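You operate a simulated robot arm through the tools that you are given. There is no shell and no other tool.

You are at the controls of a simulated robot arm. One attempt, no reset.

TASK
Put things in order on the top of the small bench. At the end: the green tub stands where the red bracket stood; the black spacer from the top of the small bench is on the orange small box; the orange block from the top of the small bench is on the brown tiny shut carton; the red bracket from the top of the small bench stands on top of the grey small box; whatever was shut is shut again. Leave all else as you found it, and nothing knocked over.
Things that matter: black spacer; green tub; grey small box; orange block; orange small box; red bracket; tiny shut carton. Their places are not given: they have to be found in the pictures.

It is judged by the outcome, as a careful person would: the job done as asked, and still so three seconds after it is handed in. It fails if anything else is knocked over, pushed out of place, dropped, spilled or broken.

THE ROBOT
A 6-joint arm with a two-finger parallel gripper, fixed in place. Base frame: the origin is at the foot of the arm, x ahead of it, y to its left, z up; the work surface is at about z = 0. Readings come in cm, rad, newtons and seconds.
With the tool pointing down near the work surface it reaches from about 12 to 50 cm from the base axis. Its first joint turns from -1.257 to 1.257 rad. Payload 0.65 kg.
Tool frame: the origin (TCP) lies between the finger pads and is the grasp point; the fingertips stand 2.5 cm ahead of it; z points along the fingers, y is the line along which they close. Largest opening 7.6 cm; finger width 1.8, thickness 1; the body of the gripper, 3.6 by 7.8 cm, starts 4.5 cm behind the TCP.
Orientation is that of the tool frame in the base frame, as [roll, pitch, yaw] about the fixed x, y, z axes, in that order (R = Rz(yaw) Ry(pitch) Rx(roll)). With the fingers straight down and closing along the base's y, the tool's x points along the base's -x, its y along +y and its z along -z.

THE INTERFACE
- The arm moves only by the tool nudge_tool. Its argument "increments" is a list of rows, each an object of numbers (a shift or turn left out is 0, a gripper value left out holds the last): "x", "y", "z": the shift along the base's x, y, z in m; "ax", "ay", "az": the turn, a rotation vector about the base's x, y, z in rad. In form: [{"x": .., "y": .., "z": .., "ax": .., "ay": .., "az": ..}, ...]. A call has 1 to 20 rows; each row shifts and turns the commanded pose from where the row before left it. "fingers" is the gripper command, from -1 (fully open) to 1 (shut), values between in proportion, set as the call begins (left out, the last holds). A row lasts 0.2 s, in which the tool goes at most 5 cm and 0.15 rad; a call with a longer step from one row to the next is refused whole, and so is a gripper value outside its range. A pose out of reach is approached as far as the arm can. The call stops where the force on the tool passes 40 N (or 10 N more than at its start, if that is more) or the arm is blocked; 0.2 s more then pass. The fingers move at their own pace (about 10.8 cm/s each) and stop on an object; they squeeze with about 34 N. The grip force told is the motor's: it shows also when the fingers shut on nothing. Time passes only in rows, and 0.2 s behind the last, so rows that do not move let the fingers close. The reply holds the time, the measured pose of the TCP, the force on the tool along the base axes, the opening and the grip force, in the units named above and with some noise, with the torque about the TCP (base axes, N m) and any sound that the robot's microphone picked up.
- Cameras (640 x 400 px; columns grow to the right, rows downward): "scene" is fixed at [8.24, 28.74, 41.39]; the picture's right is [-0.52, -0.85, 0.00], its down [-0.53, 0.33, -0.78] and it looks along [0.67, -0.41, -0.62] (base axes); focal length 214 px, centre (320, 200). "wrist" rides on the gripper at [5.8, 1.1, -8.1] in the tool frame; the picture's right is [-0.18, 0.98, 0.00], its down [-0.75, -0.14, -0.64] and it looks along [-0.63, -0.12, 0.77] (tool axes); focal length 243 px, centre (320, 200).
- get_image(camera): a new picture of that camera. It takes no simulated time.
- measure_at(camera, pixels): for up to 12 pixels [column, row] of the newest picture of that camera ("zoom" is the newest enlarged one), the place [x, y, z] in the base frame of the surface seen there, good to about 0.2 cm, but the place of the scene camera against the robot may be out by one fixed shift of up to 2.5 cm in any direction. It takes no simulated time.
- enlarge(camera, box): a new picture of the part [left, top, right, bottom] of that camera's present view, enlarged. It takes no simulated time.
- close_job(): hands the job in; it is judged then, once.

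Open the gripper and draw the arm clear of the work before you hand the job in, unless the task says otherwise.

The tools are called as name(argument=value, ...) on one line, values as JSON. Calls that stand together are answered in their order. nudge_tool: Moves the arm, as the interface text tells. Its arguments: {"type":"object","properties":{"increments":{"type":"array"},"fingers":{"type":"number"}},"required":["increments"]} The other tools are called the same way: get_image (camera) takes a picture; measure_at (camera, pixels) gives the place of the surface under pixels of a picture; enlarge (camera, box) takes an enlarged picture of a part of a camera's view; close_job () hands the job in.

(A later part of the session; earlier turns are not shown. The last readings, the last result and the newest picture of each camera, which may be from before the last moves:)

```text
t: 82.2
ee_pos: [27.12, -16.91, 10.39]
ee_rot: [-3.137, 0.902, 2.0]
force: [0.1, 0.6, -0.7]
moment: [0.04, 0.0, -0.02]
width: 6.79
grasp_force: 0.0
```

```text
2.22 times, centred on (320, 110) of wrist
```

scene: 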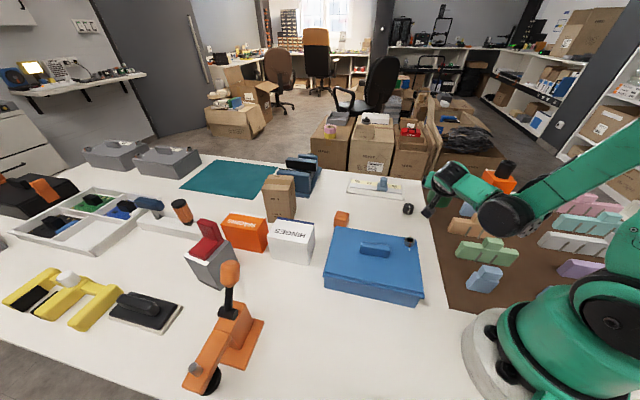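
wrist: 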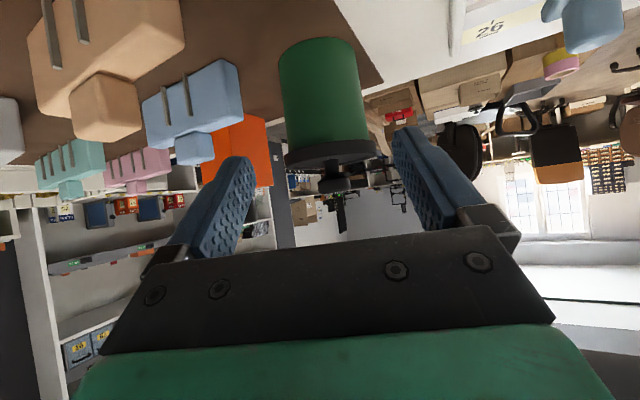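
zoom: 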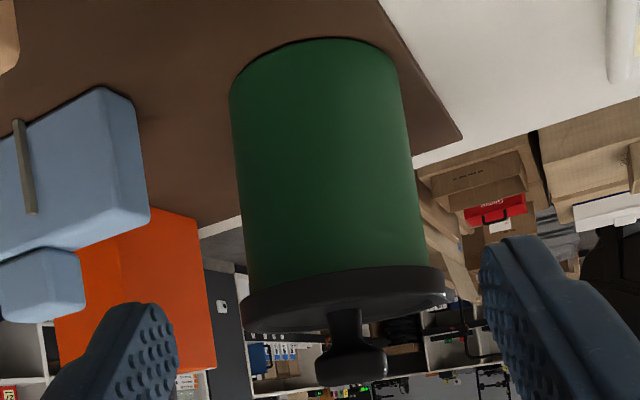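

All consistent with centre (30.85,-25.28) and R≈2.8. I slide in along the tool axis, pausing before the last part.

nudge_tool(increments=[{"x": 0.005, "y": -0.0087, "z": -0.0078}, {"x": 0.0042, "y": -0.0089, "z": -0.0078}, {"x": 0.004, "y": -0.0089, "z": -0.0078}, {"x": 0.004, "y": -0.0089, "z": -0.0078}, {"x": 0.004, "y": -0.0089, "z": -0.0078}, {"x": 0.004, "y": -0.0089, "z": -0.0078}, {"x": 0}])

get_image(camera="wrist")

enlarge(camera="scene", box=[380, 140, 560, 260])

```text
t: 83.8
ee_pos: [30.04, -22.55, 6.31]
ee_rot: [-3.136, 0.897, 2.0]
force: [0.3, 0.6, -0.3]
moment: [0.01, -0.03, -0.02]
width: 6.81
grasp_force: 0.0
out of reach, approached as far as the arm can: row 4, 5
```

```text
taken
```

wrist: 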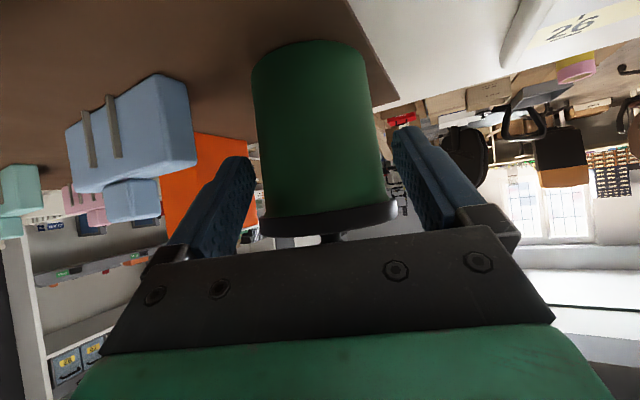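

```text
3.33 times, centred on (470, 200) of scene
```

zoom: 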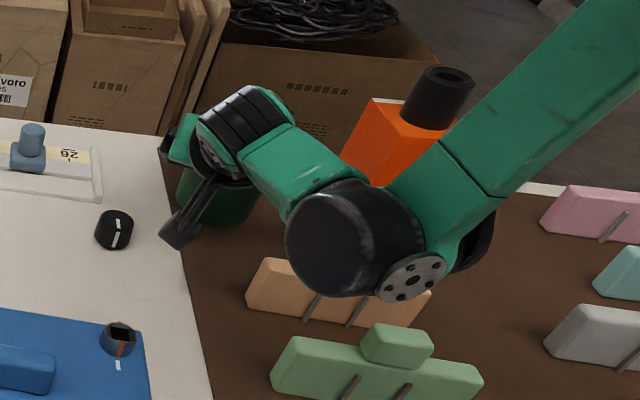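

The arm reported a limit during rows 4–5, and its wrist joint hangs low near the tan block. I measure how high that joint is before I go further.

measure_at(camera="zoom", pixels=[[330, 285], [360, 295], [300, 260], [360, 240], [400, 290], [180, 235], [290, 270], [180, 150], [240, 290]])

```text
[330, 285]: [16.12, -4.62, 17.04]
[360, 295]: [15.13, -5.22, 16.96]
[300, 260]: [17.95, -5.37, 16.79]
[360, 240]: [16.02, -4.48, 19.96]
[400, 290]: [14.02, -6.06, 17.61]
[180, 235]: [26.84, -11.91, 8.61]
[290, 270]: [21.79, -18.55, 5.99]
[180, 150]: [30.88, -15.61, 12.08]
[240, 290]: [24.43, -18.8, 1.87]
```

That joint is safely high (z≈15), so nothing is close to the blocks. The TCP stopped about 0.6 cm above the planned line, so I try to correct straight down in small steps and see whether it is reachable.

nudge_tool(increments=[{"z": -0.005}, {"z": -0.005}, {"x": 0}])

```text
t: 84.6
ee_pos: [30.31, -22.68, 5.85]
ee_rot: [-3.135, 0.899, 2.001]
force: [-1.3, -0.1, 0.3]
moment: [-0.01, -0.02, -0.06]
width: 6.94
grasp_force: 0.7
out of reach, approached as far as the arm can: row 1, 2
```

Going down pushes the tool sideways against a joint limit, and a finger just touches the tub (width 6.94). This side grasp is not feasible, so I back out along the tool axis, first easing sideways.

nudge_tool(increments=[{"x": -0.003, "y": -0.0012}, {"x": -0.0039, "y": 0.009, "z": 0.0078}, {"x": -0.004, "y": 0.009, "z": 0.0078}, {"x": -0.004, "y": 0.009, "z": 0.0078}, {"x": -0.004, "y": 0.009, "z": 0.0078}, {"x": -0.004, "y": 0.009, "z": 0.0078}, {"x": -0.004, "y": 0.009, "z": 0.01}, {"x": 0}])

get_image(camera="wrist")

enlarge(camera="scene", box=[380, 140, 560, 260])

```text
t: 86.4
ee_pos: [27.8, -17.32, 10.7]
ee_rot: [-3.137, 0.899, 2.0]
force: [0.9, -0.7, 0.3]
moment: [0.02, -0.01, -0.02]
width: 6.81
grasp_force: 0.0
```

```text
taken
```

wrist: 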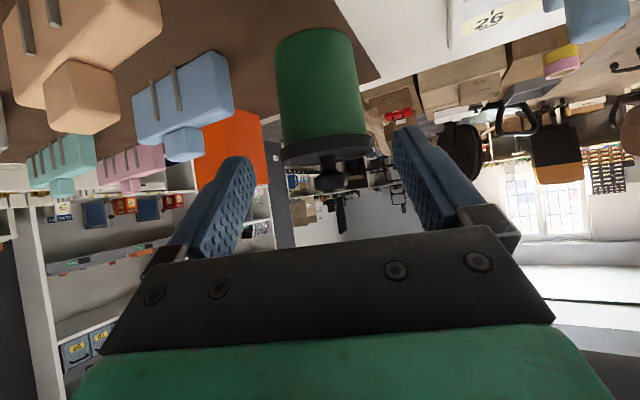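

```text
3.33 times, centred on (470, 200) of scene
```

zoom: 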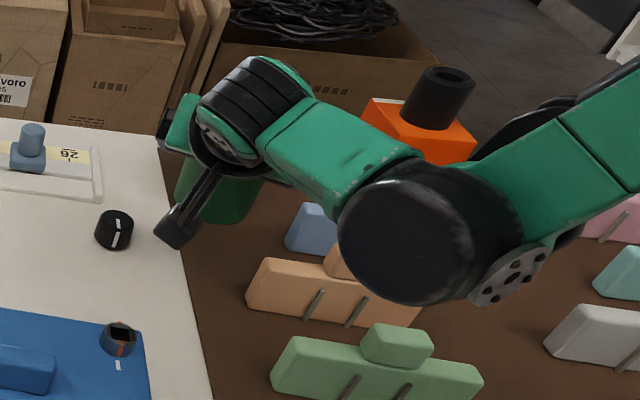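

The tub still stands. I un-tilt while rising and move above the tub with the tool vertical, to try its knob: a small lift will show whether the lid is loose.

nudge_tool(increments=[{"ax": 0.1175, "ay": 0.0523, "z": 0.015}, {"ax": 0.1175, "ay": 0.0523, "z": 0.015}, {"ax": 0.1175, "ay": 0.0523, "z": 0.015}, {"ax": 0.1175, "ay": 0.0523, "z": 0.015}, {"ax": 0.1175, "ay": 0.0523, "z": 0.015}, {"ax": 0.1175, "ay": 0.0523, "z": 0.015}, {"ax": 0.1175, "ay": 0.0523, "z": 0.015}, {"az": 0.12, "x": 0.0075, "y": -0.02}, {"az": 0.12, "x": 0.0075, "y": -0.02}, {"az": 0.12, "x": 0.0075, "y": -0.02}, {"az": 0.11, "x": 0.0075, "y": -0.02}, {"x": 0}], fingers=-1)

get_image(camera="wrist")

```text
t: 89.0
ee_pos: [30.72, -25.42, 21.43]
ee_rot: [3.14, 0.001, 2.468]
force: [0.2, 0.4, 0.2]
moment: [-0.03, 0.01, 0.03]
width: 7.59
grasp_force: 0.0
```

```text
taken
```

wrist: 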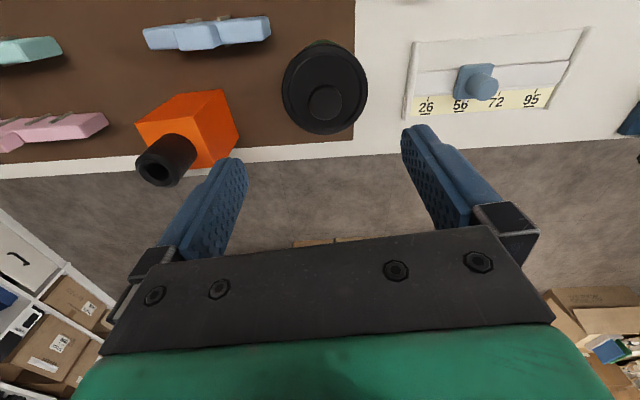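

The knob appears at (324,102). I zoom and measure the knob and lid rim from this closer view.

enlarge(camera="wrist", box=[275, 35, 375, 140])

measure_at(camera="wrist", pixels=[[309, 102], [339, 102], [324, 88], [324, 116], [324, 102], [285, 88], [365, 88], [324, 47], [324, 130], [324, 40]])

```text
3.81 times, centred on (325, 88) of wrist
```

zoom: 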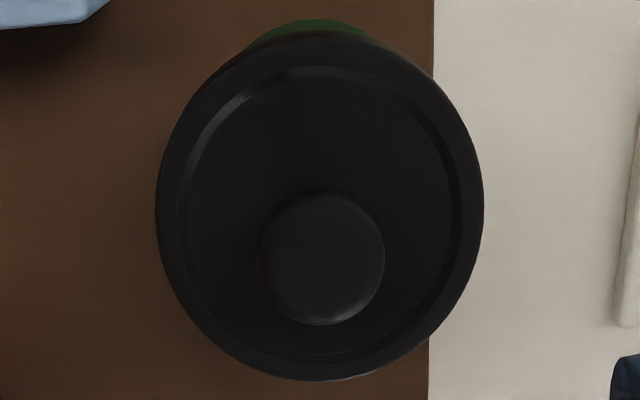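

```text
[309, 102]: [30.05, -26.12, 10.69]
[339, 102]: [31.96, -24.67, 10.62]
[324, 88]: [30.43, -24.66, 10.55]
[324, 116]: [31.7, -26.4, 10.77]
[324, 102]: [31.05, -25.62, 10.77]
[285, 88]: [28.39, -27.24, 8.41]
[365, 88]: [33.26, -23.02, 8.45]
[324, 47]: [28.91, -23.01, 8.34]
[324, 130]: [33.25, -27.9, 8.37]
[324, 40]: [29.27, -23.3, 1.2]
```

Knob centre is about (31.0,-25.45), top 10.75. I descend so the fingertips stay above the lid (TCP z 11.3) and grip the knob.

nudge_tool(increments=[{"x": 0.003, "z": -0.02}, {"z": -0.025}, {"z": -0.025}, {"z": -0.02}, {"z": -0.011}, {"x": 0}], fingers=-0.5)

nudge_tool(increments=[{"x": 0}, {"x": 0}, {"x": 0}, {"x": 0}], fingers=1)

get_image(camera="wrist")

enlarge(camera="scene", box=[400, 140, 500, 220])

```text
t: 90.4
ee_pos: [31.05, -25.38, 11.35]
ee_rot: [-3.141, 0.002, 2.464]
force: [0.5, 0.3, -0.6]
moment: [0.02, 0.02, 0.02]
width: 5.71
grasp_force: 0.0
```

```text
t: 91.4
ee_pos: [30.93, -25.38, 11.49]
ee_rot: [3.14, -0.001, 2.466]
force: [1.1, -0.5, -1.5]
moment: [0.01, -0.01, 0.01]
width: 2.21
grasp_force: 34.4
```

```text
taken
```

wrist: 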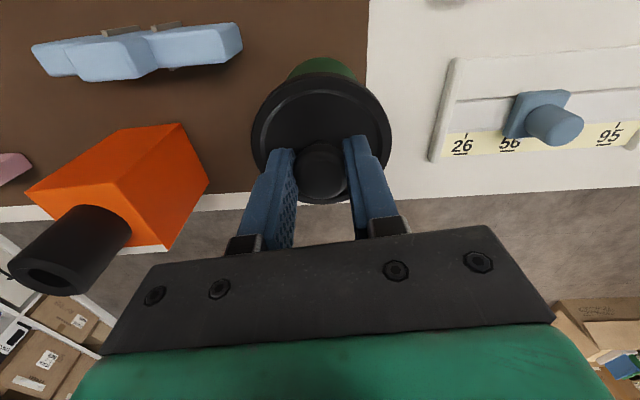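

```text
5.00 times, centred on (450, 180) of scene
```

zoom: 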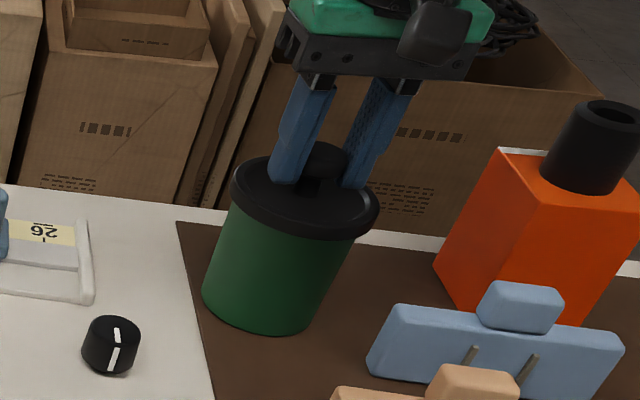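

Knob is gripped at 2.21 cm. I lift 0.4 cm very slowly and look at whether the lid parts from the tub.

nudge_tool(increments=[{"z": 0.001}, {"z": 0.001}, {"z": 0.001}, {"z": 0.001}, {"x": 0}])

enlarge(camera="scene", box=[400, 140, 500, 220])

get_image(camera="wrist")

```text
t: 92.6
ee_pos: [31.0, -25.38, 11.66]
ee_rot: [3.139, 0.001, 2.467]
force: [0.4, 0.3, -2.4]
moment: [-0.01, -0.05, 0.0]
width: 2.26
grasp_force: 34.1
```

```text
5.00 times, centred on (450, 180) of scene
```

zoom: 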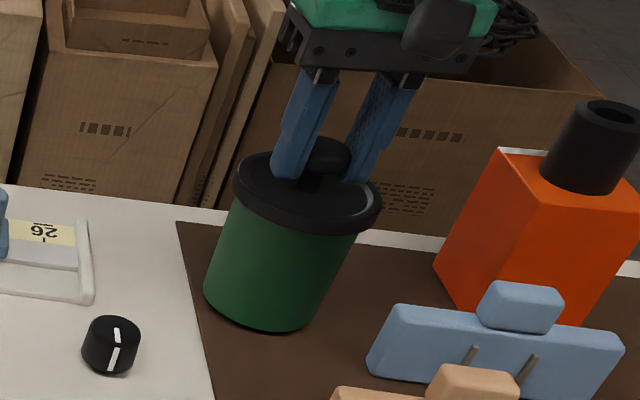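

```text
taken
```

wrist: 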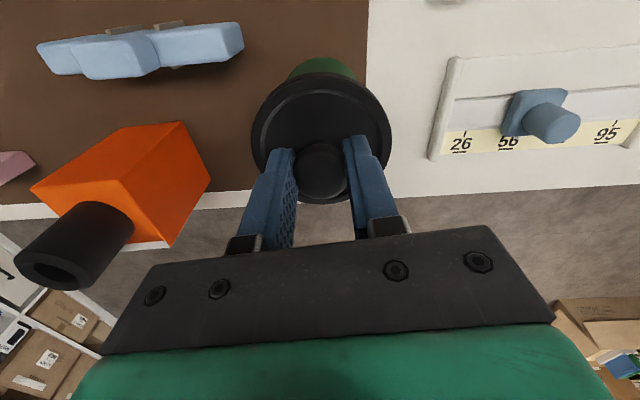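

The whole tub seems to move with the lid (force -2.4 N, and the bottom edge shifted slightly). I lift another 0.5 cm to be sure.

nudge_tool(increments=[{"z": 0.001}, {"z": 0.0015}, {"z": 0.0015}, {"z": 0.001}, {"x": 0}])

enlarge(camera="scene", box=[400, 140, 500, 220])

get_image(camera="wrist")

```text
t: 93.8
ee_pos: [30.92, -25.45, 12.2]
ee_rot: [3.139, -0.001, 2.465]
force: [0.4, 1.1, -2.3]
moment: [0.0, 0.03, 0.0]
width: 2.23
grasp_force: 33.7
```

```text
5.00 times, centred on (450, 180) of scene
```

zoom: 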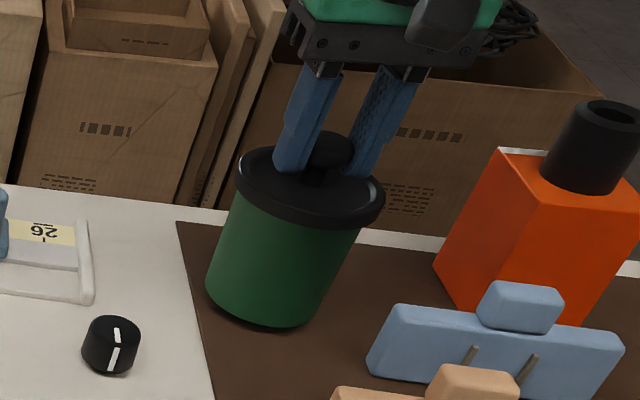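

```text
taken
```

wrist: 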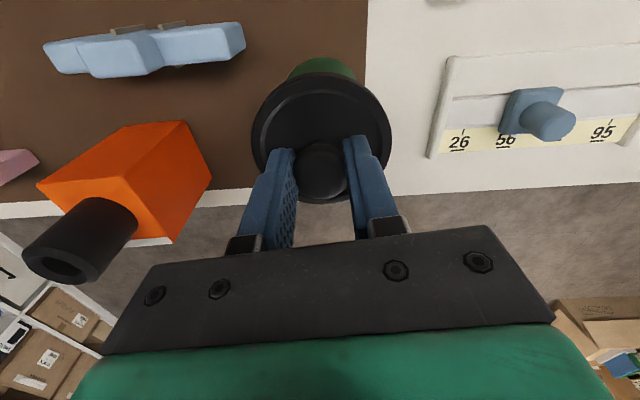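

The tub comes up with its lid, so the lid holds it (weight about 2.3 N). I carry it by the knob very gently, first lifting slowly to z≈20.5.

nudge_tool(increments=[{"z": 0.002}, {"z": 0.004}, {"z": 0.006}, {"z": 0.007}, {"z": 0.007}, {"z": 0.007}, {"z": 0.007}, {"z": 0.007}, {"z": 0.007}, {"z": 0.007}, {"z": 0.007}, {"z": 0.006}, {"z": 0.005}, {"z": 0.003}, {"z": 0.001}, {"x": 0}])

enlarge(camera="scene", box=[400, 100, 520, 220])

get_image(camera="wrist")

```text
t: 97.2
ee_pos: [30.98, -25.39, 20.44]
ee_rot: [3.14, 0.0, 2.466]
force: [-0.4, -0.8, -2.0]
moment: [0.0, 0.01, -0.04]
width: 2.22
grasp_force: 34.3
```

```text
3.33 times, centred on (460, 160) of scene
```

zoom: 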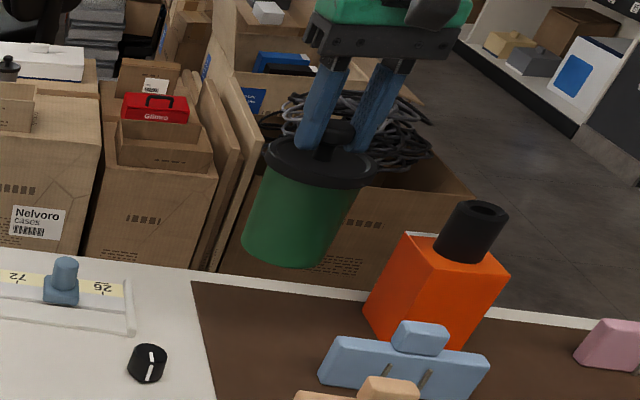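

```text
taken
```

wrist: 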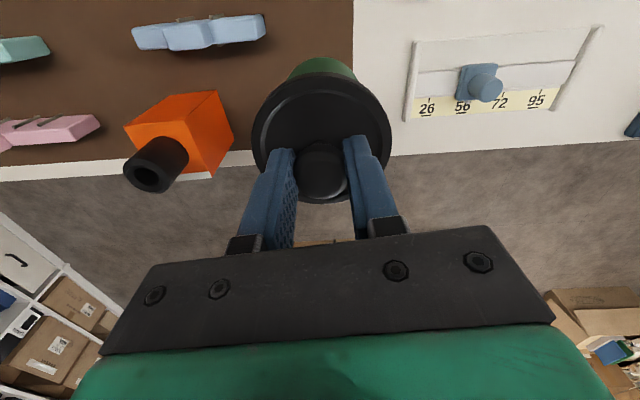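

Firmly held and upright. I carry it at about 5 cm/s with soft starts, first leg to about (33.5,-8).

nudge_tool(increments=[{"x": 0.0004, "y": 0.003, "az": 0.008}, {"x": 0.0009, "y": 0.006, "az": 0.016}, {"x": 0.0013, "y": 0.0089, "az": 0.024}, {"x": 0.0014, "y": 0.0099, "az": 0.026}, {"x": 0.0014, "y": 0.0099, "az": 0.026}, {"x": 0.0014, "y": 0.0099, "az": 0.026}, {"x": 0.0014, "y": 0.0099, "az": 0.026}, {"x": 0.0014, "y": 0.0099, "az": 0.026}, {"x": 0.0014, "y": 0.0099, "az": 0.026}, {"x": 0.0014, "y": 0.0099, "az": 0.026}, {"x": 0.0014, "y": 0.0099, "az": 0.026}, {"x": 0.0014, "y": 0.0099, "az": 0.026}, {"x": 0.0014, "y": 0.0099, "az": 0.026}, {"x": 0.0014, "y": 0.0099, "az": 0.026}, {"x": 0.0014, "y": 0.0099, "az": 0.026}, {"x": 0.0014, "y": 0.0099, "az": 0.026}, {"x": 0.0014, "y": 0.0099, "az": 0.026}, {"x": 0.0013, "y": 0.0089, "az": 0.024}, {"x": 0.0009, "y": 0.006, "az": 0.016}, {"x": 0.0004, "y": 0.003, "az": 0.008}])

get_image(camera="wrist")

```text
t: 101.4
ee_pos: [33.72, -7.98, 20.42]
ee_rot: [3.14, 0.0, 2.927]
force: [0.6, 0.3, -1.9]
moment: [-0.01, 0.0, -0.03]
width: 2.2
grasp_force: 33.8
```

```text
taken
```

wrist: 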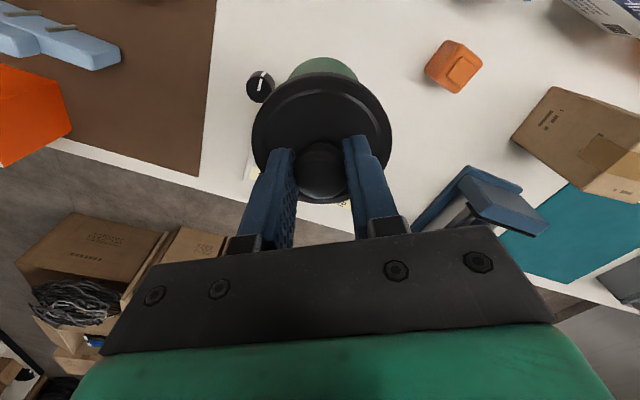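

Still held. Second leg, to about (30,9).

nudge_tool(increments=[{"x": -0.0006, "y": 0.003, "az": 0.009}, {"x": -0.0013, "y": 0.006, "az": 0.018}, {"x": -0.0019, "y": 0.0087, "az": 0.027}, {"x": -0.0021, "y": 0.0097, "az": 0.03}, {"x": -0.0021, "y": 0.0097, "az": 0.03}, {"x": -0.0021, "y": 0.0097, "az": 0.03}, {"x": -0.0021, "y": 0.0097, "az": 0.03}, {"x": -0.0021, "y": 0.0097, "az": 0.03}, {"x": -0.0021, "y": 0.0097, "az": 0.03}, {"x": -0.0021, "y": 0.0097, "az": 0.03}, {"x": -0.0021, "y": 0.0097, "az": 0.03}, {"x": -0.0021, "y": 0.0097, "az": 0.03}, {"x": -0.0021, "y": 0.0097, "az": 0.03}, {"x": -0.0021, "y": 0.0097, "az": 0.03}, {"x": -0.0021, "y": 0.0097, "az": 0.03}, {"x": -0.0021, "y": 0.0097, "az": 0.03}, {"x": -0.0021, "y": 0.0097, "az": 0.03}, {"x": -0.0019, "y": 0.0087, "az": 0.027}, {"x": -0.0013, "y": 0.006, "az": 0.018}, {"x": -0.0006, "y": 0.003, "az": 0.009}])

get_image(camera="scene")

```text
t: 105.6
ee_pos: [29.83, 9.19, 20.38]
ee_rot: [3.141, -0.002, -2.827]
force: [0.8, -0.6, -1.6]
moment: [0.02, -0.01, -0.01]
width: 2.23
grasp_force: 34.0
```

```text
taken
```

scene: 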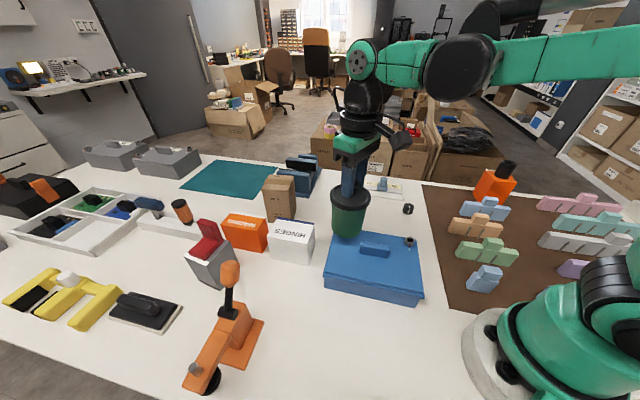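

Third leg, to above the bracket's old place (16.74,25.29).

nudge_tool(increments=[{"x": -0.0022, "y": 0.0027, "az": 0.012}, {"x": -0.0045, "y": 0.0055, "az": 0.023}, {"x": -0.0067, "y": 0.0082, "az": 0.035}, {"x": -0.0074, "y": 0.0092, "az": 0.039}, {"x": -0.0074, "y": 0.0092, "az": 0.039}, {"x": -0.0074, "y": 0.0092, "az": 0.039}, {"x": -0.0074, "y": 0.0092, "az": 0.039}, {"x": -0.0074, "y": 0.0092, "az": 0.039}, {"x": -0.0074, "y": 0.0092, "az": 0.039}, {"x": -0.0074, "y": 0.0092, "az": 0.039}, {"x": -0.0074, "y": 0.0092, "az": 0.039}, {"x": -0.0074, "y": 0.0092, "az": 0.039}, {"x": -0.0074, "y": 0.0092, "az": 0.039}, {"x": -0.0074, "y": 0.0092, "az": 0.039}, {"x": -0.0074, "y": 0.0092, "az": 0.039}, {"x": -0.0074, "y": 0.0092, "az": 0.039}, {"x": -0.0074, "y": 0.0092, "az": 0.039}, {"x": -0.0067, "y": 0.0082, "az": 0.035}, {"x": -0.0045, "y": 0.0055, "az": 0.023}, {"x": -0.0022, "y": 0.0027, "az": 0.012}])

get_image(camera="wrist")

get_image(camera="scene")

```text
t: 109.8
ee_pos: [16.61, 25.42, 20.33]
ee_rot: [3.14, 0.0, -2.142]
force: [-0.3, 0.6, -1.6]
moment: [-0.02, 0.0, -0.01]
width: 2.24
grasp_force: 33.6
```

```text
taken
```

wrist: 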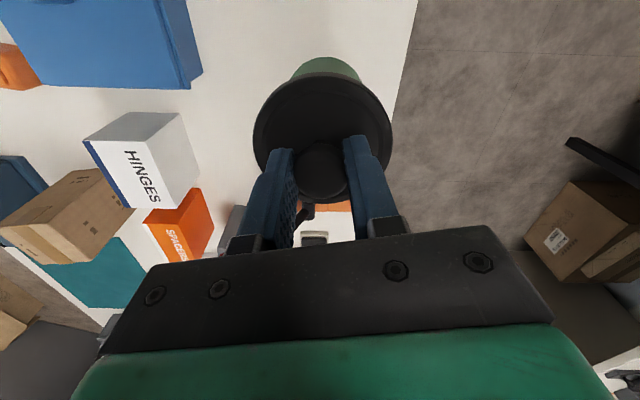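

```text
taken
```

scene: 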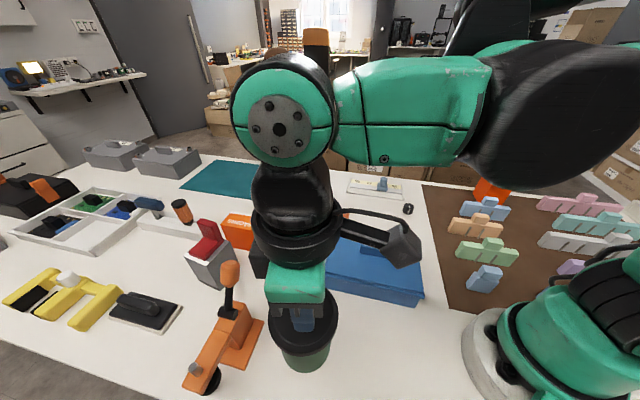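

I'm over the target. I lower slowly, expecting contact near TCP z≈11.1 since the mat added about 0.3 cm at the pick.

nudge_tool(increments=[{"x": 0.001, "y": -0.001, "z": -0.002}, {"z": -0.004}, {"z": -0.006}, {"z": -0.007}, {"z": -0.007}, {"z": -0.007}, {"z": -0.007}, {"z": -0.007}, {"z": -0.007}, {"z": -0.007}, {"z": -0.007}, {"z": -0.006}, {"z": -0.005}, {"z": -0.004}, {"z": -0.002}, {"z": -0.001}, {"x": 0}])

get_image(camera="wrist")

enlarge(camera="scene", box=[250, 270, 370, 390])

```text
t: 113.4
ee_pos: [16.91, 25.3, 11.69]
ee_rot: [3.14, 0.001, -2.143]
force: [-0.2, -1.0, -1.9]
moment: [0.02, 0.0, 0.0]
width: 2.22
grasp_force: 33.7
```

```text
taken
```

wrist: 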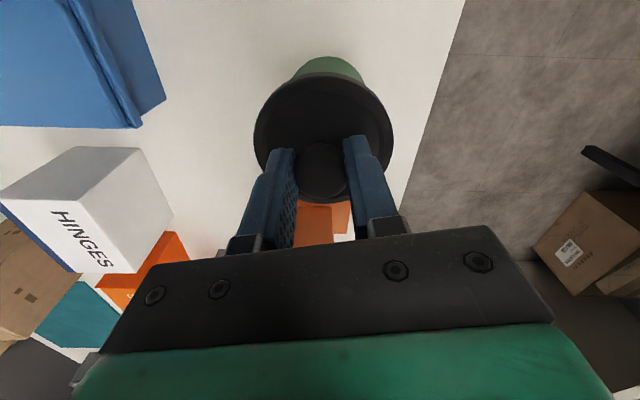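

```text
3.33 times, centred on (310, 330) of scene
```

zoom: 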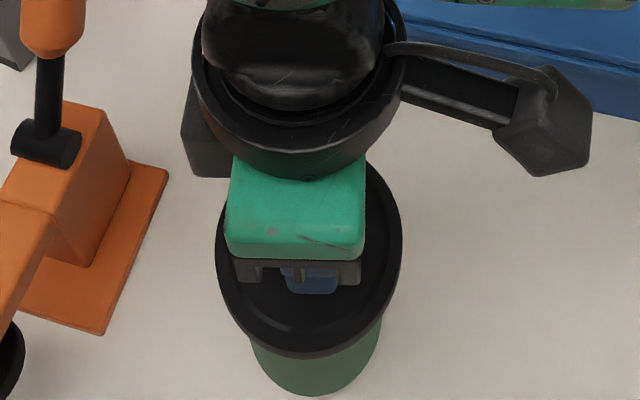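

Just above the table. I lower in millimetre steps, watching the force.

nudge_tool(increments=[{"z": -0.001}, {"z": -0.001}, {"z": -0.001}, {"x": 0}])

nudge_tool(increments=[{"z": -0.001}, {"x": 0}])

nudge_tool(increments=[{"z": -0.001}, {"x": 0}])

```text
t: 114.4
ee_pos: [16.83, 25.26, 11.4]
ee_rot: [3.14, 0.001, -2.143]
force: [-0.6, 0.0, -1.2]
moment: [-0.01, 0.01, 0.03]
width: 2.22
grasp_force: 33.9
```

```text
t: 115.0
ee_pos: [17.03, 25.23, 11.47]
ee_rot: [3.14, 0.0, -2.143]
force: [-0.4, 0.0, -1.6]
moment: [-0.02, 0.02, 0.02]
width: 2.23
grasp_force: 34.7
```

```text
t: 115.5
ee_pos: [16.83, 25.44, 11.2]
ee_rot: [3.137, -0.002, -2.142]
force: [-3.3, 1.6, 17.8]
moment: [0.0, -0.02, 0.03]
width: 2.21
grasp_force: 34.3
stopped in row 2: the force on the tool passed its limit at 42 N (the readings are from after the stop); the commanded pose is now the measured one
```

Contact is made. I relieve the pressure by a fraction of a millimetre, then release the knob and rise.

nudge_tool(increments=[{"z": 0.0005}, {"x": 0}])

nudge_tool(increments=[{"x": 0}, {"x": 0}, {"x": 0}], fingers=0.0)

nudge_tool(increments=[{"z": 0.005}, {"z": 0.01}, {"z": 0.02}, {"z": 0.03}, {"z": 0.03}, {"x": 0}])

get_image(camera="wrist")

enlarge(camera="scene", box=[250, 270, 370, 390])

```text
t: 116.1
ee_pos: [16.95, 25.4, 11.32]
ee_rot: [3.138, -0.003, -2.142]
force: [0.3, 0.6, -1.8]
moment: [-0.02, -0.04, 0.0]
width: 2.19
grasp_force: 34.1
```

```text
t: 116.9
ee_pos: [16.83, 25.3, 11.17]
ee_rot: [3.138, -0.002, -2.141]
force: [-0.6, -1.1, -0.1]
moment: [-0.03, 0.0, 0.0]
width: 3.8
grasp_force: 0.0
```

```text
t: 118.3
ee_pos: [16.87, 25.18, 20.65]
ee_rot: [3.139, -0.002, -2.142]
force: [-0.1, -0.7, 0.1]
moment: [-0.03, 0.01, 0.04]
width: 3.78
grasp_force: 0.1
```

```text
taken
```

wrist: 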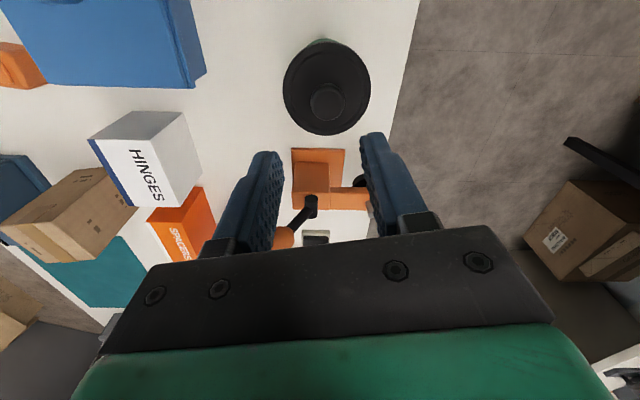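

```text
3.33 times, centred on (310, 330) of scene
```

zoom: 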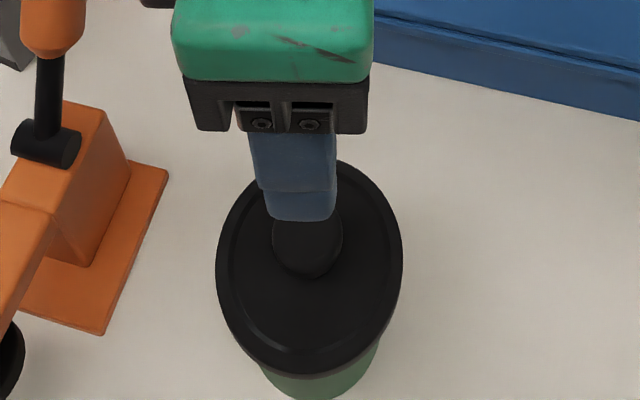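

The tub stands there with its lid on. I verify its position and that the lid is level.

measure_at(camera="wrist", pixels=[[287, 88], [367, 88], [326, 48], [326, 131], [298, 60], [355, 115], [326, 102], [325, 41]])

enlarge(camera="wrist", box=[270, 25, 390, 150])

```text
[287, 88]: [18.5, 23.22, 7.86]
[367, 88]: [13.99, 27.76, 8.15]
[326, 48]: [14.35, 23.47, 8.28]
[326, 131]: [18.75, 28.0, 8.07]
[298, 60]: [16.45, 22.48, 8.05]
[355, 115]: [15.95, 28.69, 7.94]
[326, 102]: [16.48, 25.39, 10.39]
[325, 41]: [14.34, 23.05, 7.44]
```

```text
3.20 times, centred on (330, 88) of wrist
```

zoom: 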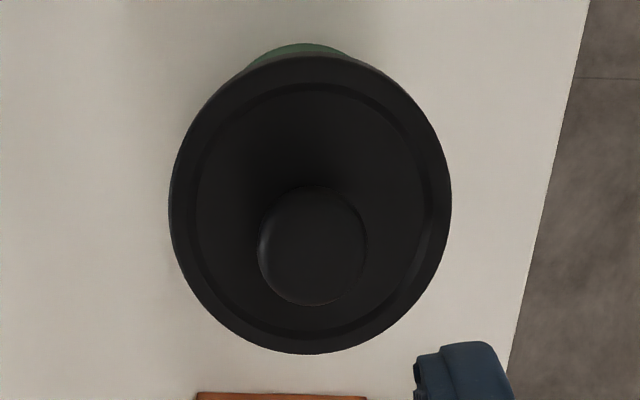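

The tub is in place (z and knob consistent). Next I swing over to the orange block near (37.5,4).

nudge_tool(increments=[{"x": 0.0273, "y": -0.0303, "az": -0.124}, {"x": 0.0273, "y": -0.0303, "az": -0.124}, {"x": 0.0273, "y": -0.0303, "az": -0.124}, {"x": 0.0273, "y": -0.0303, "az": -0.124}, {"x": 0.0273, "y": -0.0303, "az": -0.124}, {"x": 0.0273, "y": -0.0303, "az": -0.124}, {"x": 0.0273, "y": -0.0303, "az": -0.124}, {"x": 0}], fingers=-1)

get_image(camera="wrist")

get_image(camera="scene")

```text
t: 120.1
ee_pos: [36.07, 3.71, 20.68]
ee_rot: [3.137, -0.001, -3.012]
force: [-0.3, 0.3, 0.1]
moment: [-0.04, -0.02, 0.01]
width: 7.6
grasp_force: 0.0
```

```text
taken
```

wrist: 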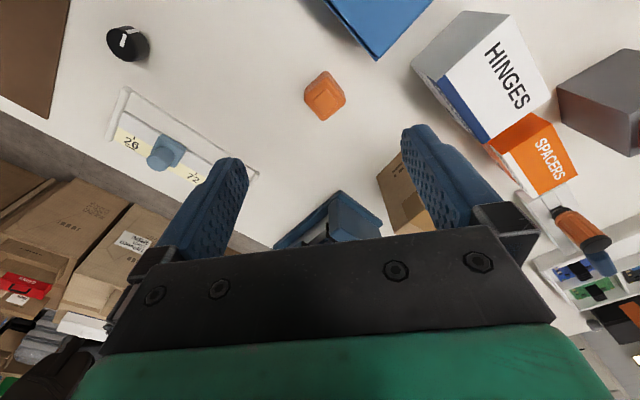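

```text
taken
```

scene: 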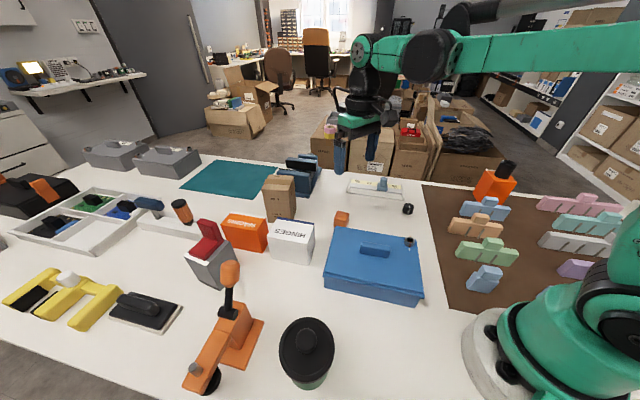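

I zoom on the block at (325,95) and also check the tub from the scene camera.

enlarge(camera="scene", box=[260, 300, 350, 395])

measure_at(camera="scene", pixels=[[281, 350], [332, 350], [307, 324], [307, 378], [308, 341], [308, 385]])

enlarge(camera="wrist", box=[290, 60, 360, 130])

measure_at(camera="zoom", pixels=[[148, 165], [300, 80], [370, 195], [220, 300], [300, 75], [425, 195], [270, 190], [240, 210], [230, 300], [430, 300], [325, 260], [225, 120]])

```text
4.21 times, centred on (305, 348) of scene
```

zoom: 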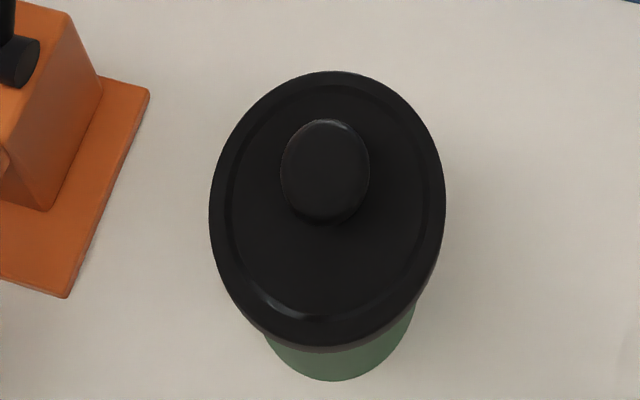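

```text
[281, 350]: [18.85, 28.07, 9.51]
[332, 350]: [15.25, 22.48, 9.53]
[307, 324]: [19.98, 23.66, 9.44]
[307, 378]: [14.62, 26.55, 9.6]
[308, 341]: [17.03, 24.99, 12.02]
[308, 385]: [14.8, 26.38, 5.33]
```

```text
5.71 times, centred on (325, 95) of wrist
```

zoom: 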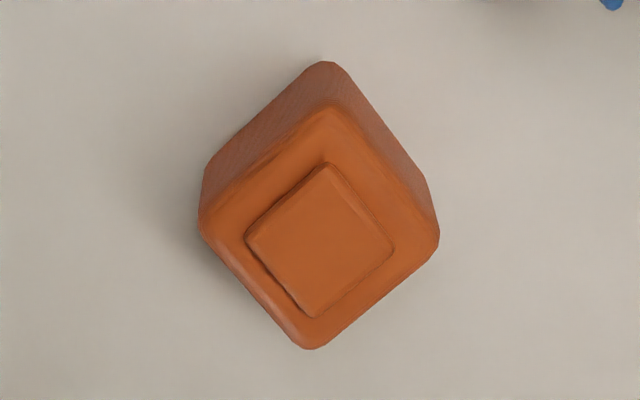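

```text
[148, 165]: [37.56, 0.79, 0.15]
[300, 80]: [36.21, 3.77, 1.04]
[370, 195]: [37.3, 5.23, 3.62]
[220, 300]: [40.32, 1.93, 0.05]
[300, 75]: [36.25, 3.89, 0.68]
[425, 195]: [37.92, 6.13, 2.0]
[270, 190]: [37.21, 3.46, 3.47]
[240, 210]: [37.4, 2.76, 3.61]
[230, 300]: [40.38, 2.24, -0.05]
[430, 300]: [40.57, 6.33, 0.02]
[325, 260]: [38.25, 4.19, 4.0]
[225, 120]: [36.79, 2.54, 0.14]
```

Tub lid reads level at about 8.06 (true), so it's seated. Now I measure the block's top corners in the zoom to get its centre and orientation.

measure_at(camera="zoom", pixels=[[330, 115], [212, 222], [428, 238], [312, 335], [327, 172], [255, 240], [385, 250], [312, 308], [330, 70], [212, 175], [422, 190], [320, 240]])

```text
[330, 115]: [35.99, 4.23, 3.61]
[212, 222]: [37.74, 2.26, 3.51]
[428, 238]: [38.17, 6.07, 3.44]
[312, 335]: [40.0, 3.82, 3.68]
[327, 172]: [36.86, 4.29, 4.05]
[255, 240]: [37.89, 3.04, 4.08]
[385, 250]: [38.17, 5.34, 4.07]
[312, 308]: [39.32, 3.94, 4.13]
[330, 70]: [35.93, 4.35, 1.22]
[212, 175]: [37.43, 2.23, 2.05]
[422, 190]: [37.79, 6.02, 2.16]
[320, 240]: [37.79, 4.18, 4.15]
```

Block centre is (37.97,4.1), side about 2.85, at about 41°, top 3.6 with a small raised square. I turn to its faces and tilt 0.354 rad about the closing axis, the tilt needed later to reach the carton, then come above it.

nudge_tool(increments=[{"az": 0.1465}, {"az": 0.1465}, {"az": 0.1465}, {"az": 0.1465}, {"ax": 0.0774, "ay": -0.089, "z": -0.02}, {"ax": 0.0774, "ay": -0.089, "z": -0.02}, {"ax": 0.0774, "ay": -0.089, "z": -0.02}, {"x": 0.0158, "y": 0.0011, "z": -0.015}, {"x": 0}])

get_image(camera="wrist")

get_image(camera="scene")

```text
t: 122.1
ee_pos: [37.69, 4.16, 13.24]
ee_rot: [3.138, 0.356, -2.421]
force: [-0.8, -0.5, 0.0]
moment: [-0.02, 0.01, 0.01]
width: 7.61
grasp_force: 0.0
```

```text
taken
```

wrist: 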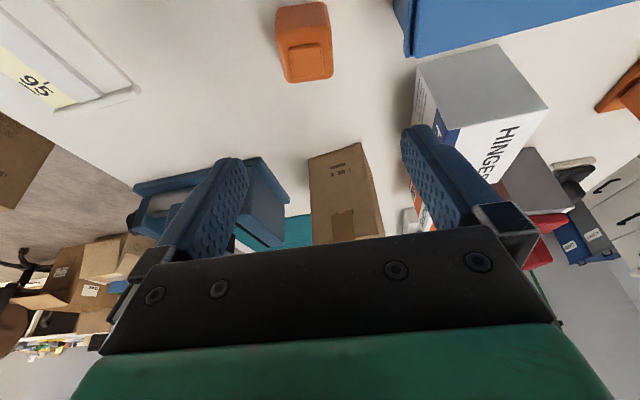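

```text
taken
```

scene: 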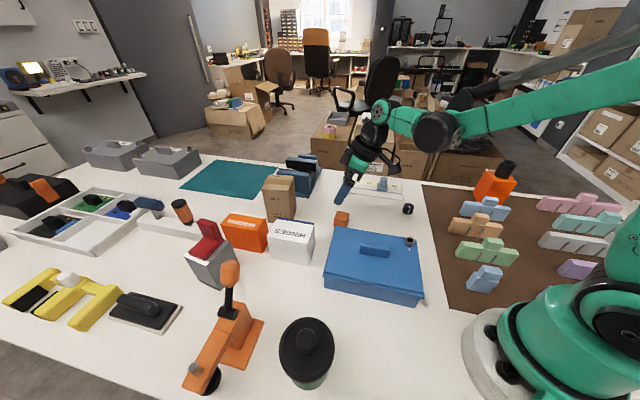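

Block is at (305,45) now. I re-measure it from this tilted view to fine-tune the centring.

enlarge(camera="wrist", box=[260, 0, 350, 95])

measure_at(camera="zoom", pixels=[[195, 215], [385, 195], [225, 335], [390, 320], [290, 290], [190, 130], [340, 290], [250, 300]])

```text
4.21 times, centred on (305, 48) of wrist
```

zoom: 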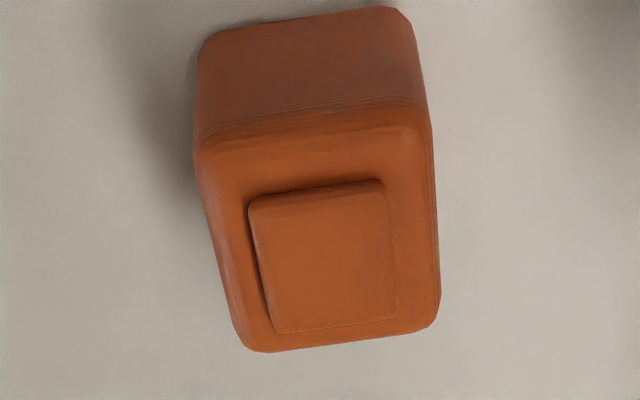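

```text
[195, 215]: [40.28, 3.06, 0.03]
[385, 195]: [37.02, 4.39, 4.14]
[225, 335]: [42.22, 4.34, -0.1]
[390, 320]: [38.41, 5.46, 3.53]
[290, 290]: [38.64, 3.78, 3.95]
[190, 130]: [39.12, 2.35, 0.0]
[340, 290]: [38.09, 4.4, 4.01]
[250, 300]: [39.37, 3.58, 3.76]
```

measure_at(camera="zoom", pixels=[[212, 160], [420, 130], [255, 338], [428, 318], [262, 200], [380, 188], [278, 328], [393, 316], [320, 260]])

```text
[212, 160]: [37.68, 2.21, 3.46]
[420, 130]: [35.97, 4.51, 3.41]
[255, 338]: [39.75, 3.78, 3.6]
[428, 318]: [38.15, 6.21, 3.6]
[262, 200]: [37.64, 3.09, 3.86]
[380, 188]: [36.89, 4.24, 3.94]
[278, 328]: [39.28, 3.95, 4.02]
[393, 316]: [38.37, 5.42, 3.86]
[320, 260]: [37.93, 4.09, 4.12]
```

Centre (37.9,4.15) and edges at about 38–39° match the tool. I descend to z≈3.2 around the block.

nudge_tool(increments=[{"x": -0.0008, "y": -0.0015, "z": -0.03}, {"z": -0.03}, {"z": -0.025}, {"z": -0.01}, {"z": -0.005}, {"x": 0}])

get_image(camera="wrist")

```text
t: 123.5
ee_pos: [37.46, 4.15, 3.17]
ee_rot: [3.139, 0.353, -2.422]
force: [0.6, -0.5, 0.8]
moment: [-0.06, -0.03, 0.0]
width: 7.59
grasp_force: 0.0
```

```text
taken
```

wrist: 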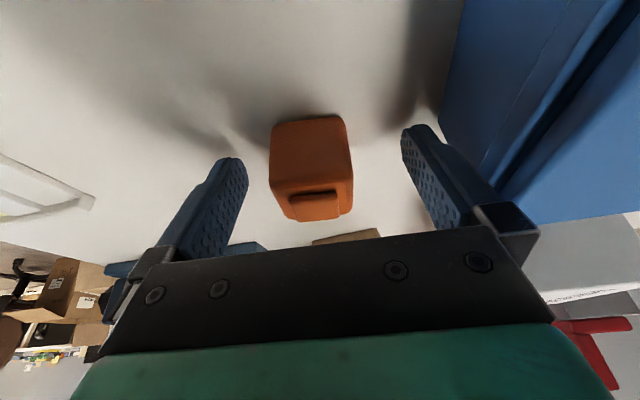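

The block sits about 0.35 cm off-centre towards the left finger. I shift to centre it, then close.

nudge_tool(increments=[{"x": 0.0023, "y": -0.0026}, {"x": 0}])

nudge_tool(increments=[{"x": 0}, {"x": 0}, {"x": 0}, {"x": 0}], fingers=1)

get_image(camera="wrist")

```text
t: 124.1
ee_pos: [37.64, 3.82, 3.12]
ee_rot: [3.137, 0.352, -2.423]
force: [0.4, 0.1, -0.1]
moment: [0.01, 0.01, -0.02]
width: 7.59
grasp_force: 0.0
```

```text
t: 125.1
ee_pos: [37.58, 3.81, 3.15]
ee_rot: [3.138, 0.353, -2.422]
force: [0.4, 0.4, -1.1]
moment: [-0.02, 0.0, 0.0]
width: 3.29
grasp_force: 34.1
```

```text
taken
```

wrist: 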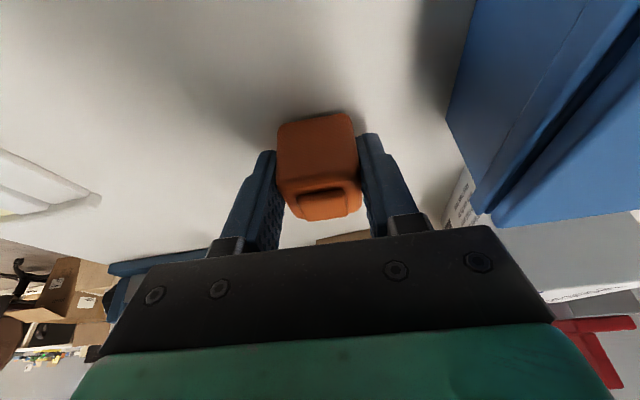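

Gripped at 3.29 cm. I lift slowly to z≈18.

nudge_tool(increments=[{"z": 0.002}, {"z": 0.004}, {"z": 0.007}, {"z": 0.01}, {"z": 0.01}, {"z": 0.01}, {"z": 0.01}, {"z": 0.01}, {"z": 0.01}, {"z": 0.01}, {"z": 0.01}, {"z": 0.01}, {"z": 0.01}, {"z": 0.01}, {"z": 0.01}, {"z": 0.007}, {"z": 0.004}, {"z": 0.002}, {"x": 0}])

get_image(camera="wrist")

```text
t: 129.1
ee_pos: [37.61, 3.81, 17.96]
ee_rot: [3.137, 0.353, -2.422]
force: [-0.3, 0.9, -0.2]
moment: [0.0, 0.01, 0.03]
width: 3.3
grasp_force: 34.0
```

```text
taken
```

wrist: 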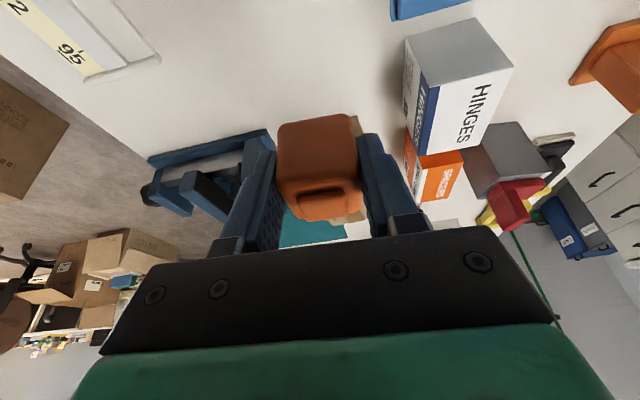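

Held well. I carry it towards above the carton, TCP goal (48.73,15.52,17.5), turning -0.4 rad on the way.

nudge_tool(increments=[{"x": 0.0021, "y": 0.0022, "az": -0.0077}, {"x": 0.0043, "y": 0.0045, "az": -0.0154}, {"x": 0.0064, "y": 0.0067, "az": -0.023}, {"x": 0.0071, "y": 0.0075, "az": -0.0256}, {"x": 0.0071, "y": 0.0075, "az": -0.0256}, {"x": 0.0071, "y": 0.0075, "az": -0.0256}, {"x": 0.0071, "y": 0.0075, "az": -0.0256}, {"x": 0.0071, "y": 0.0075, "az": -0.0256}, {"x": 0.0071, "y": 0.0075, "az": -0.0256}, {"x": 0.0071, "y": 0.0075, "az": -0.0256}, {"x": 0.0071, "y": 0.0075, "az": -0.0256}, {"x": 0.0071, "y": 0.0075, "az": -0.0256, "z": -0.001}, {"x": 0.0071, "y": 0.0075, "az": -0.0256, "z": -0.001}, {"x": 0.0071, "y": 0.0075, "az": -0.0256, "z": -0.001}, {"x": 0.0071, "y": 0.0075, "az": -0.0256, "z": -0.001}, {"x": 0.0064, "y": 0.0067, "az": -0.023, "z": -0.001}, {"x": 0.0043, "y": 0.0045, "az": -0.0154}, {"x": 0.0021, "y": 0.0022, "az": -0.0077}, {"x": 0}])

get_image(camera="wrist")

get_image(camera="scene")

```text
t: 133.1
ee_pos: [48.7, 15.35, 17.59]
ee_rot: [3.139, 0.352, -2.824]
force: [-0.5, 0.2, -0.1]
moment: [0.01, 0.0, -0.01]
width: 3.32
grasp_force: 34.2
```

```text
taken
```

wrist: 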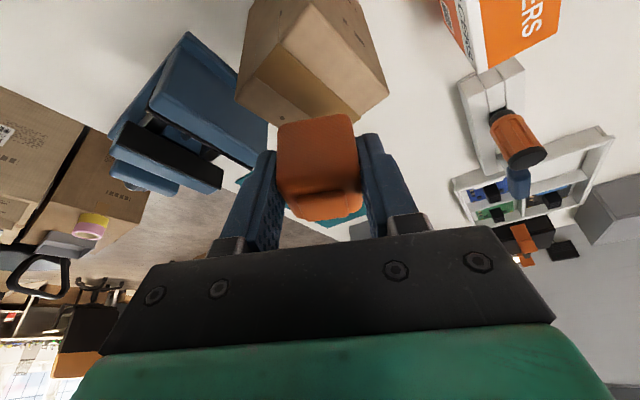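

```text
taken
```

scene: 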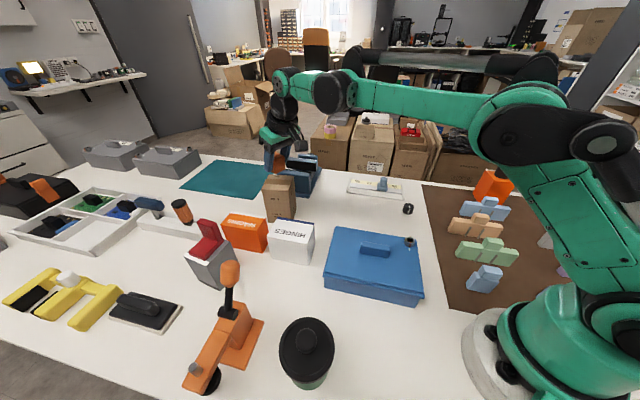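

Reached. I zoom on the carton's top at (310,70) to compare with the block's position before lowering.

enlarge(camera="wrist", box=[220, 0, 400, 230])

measure_at(camera="wrist", pixels=[[310, 8], [383, 85], [242, 90], [268, 50], [345, 45], [365, 110], [275, 118], [285, 130], [350, 120], [300, 210], [360, 200], [330, 195]])

```text
1.74 times, centred on (310, 115) of wrist
```

zoom: 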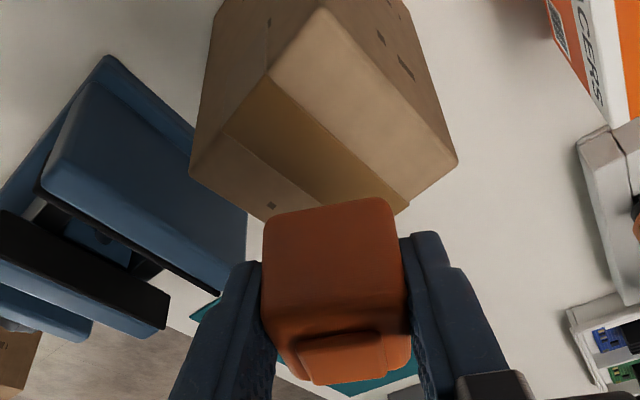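

```text
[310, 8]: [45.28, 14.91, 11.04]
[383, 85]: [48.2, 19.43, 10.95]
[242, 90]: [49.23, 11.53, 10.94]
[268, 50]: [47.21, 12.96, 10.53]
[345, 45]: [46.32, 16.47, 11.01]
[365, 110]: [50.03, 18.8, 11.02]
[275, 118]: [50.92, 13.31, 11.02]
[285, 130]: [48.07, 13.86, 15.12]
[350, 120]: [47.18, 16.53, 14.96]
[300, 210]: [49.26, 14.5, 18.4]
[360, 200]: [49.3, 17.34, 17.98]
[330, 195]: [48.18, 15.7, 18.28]
```

Block centre is about (49.1,15.6) and the carton centre about (49.0,15.6), well aligned. I lower slowly toward contact near TCP z≈14.2.

nudge_tool(increments=[{"z": -0.003}, {"z": -0.006}, {"z": -0.007}, {"z": -0.006}, {"z": -0.004}, {"z": -0.003}, {"z": -0.001}, {"x": 0}])

nudge_tool(increments=[{"z": -0.001}, {"x": 0}])

nudge_tool(increments=[{"z": -0.001}, {"x": 0}])

```text
t: 134.9
ee_pos: [48.77, 15.61, 14.34]
ee_rot: [3.137, 0.352, -2.822]
force: [0.2, 0.7, -0.5]
moment: [0.0, 0.0, -0.03]
width: 3.29
grasp_force: 33.9
```

```text
t: 135.5
ee_pos: [48.79, 15.53, 14.26]
ee_rot: [3.138, 0.353, -2.823]
force: [-0.4, 0.2, -0.2]
moment: [-0.01, 0.01, 0.01]
width: 3.31
grasp_force: 34.3
```

```text
t: 136.1
ee_pos: [48.68, 15.4, 14.28]
ee_rot: [3.137, 0.353, -2.821]
force: [1.7, 0.3, -1.4]
moment: [-0.02, -0.03, -0.02]
width: 3.32
grasp_force: 34.3
```

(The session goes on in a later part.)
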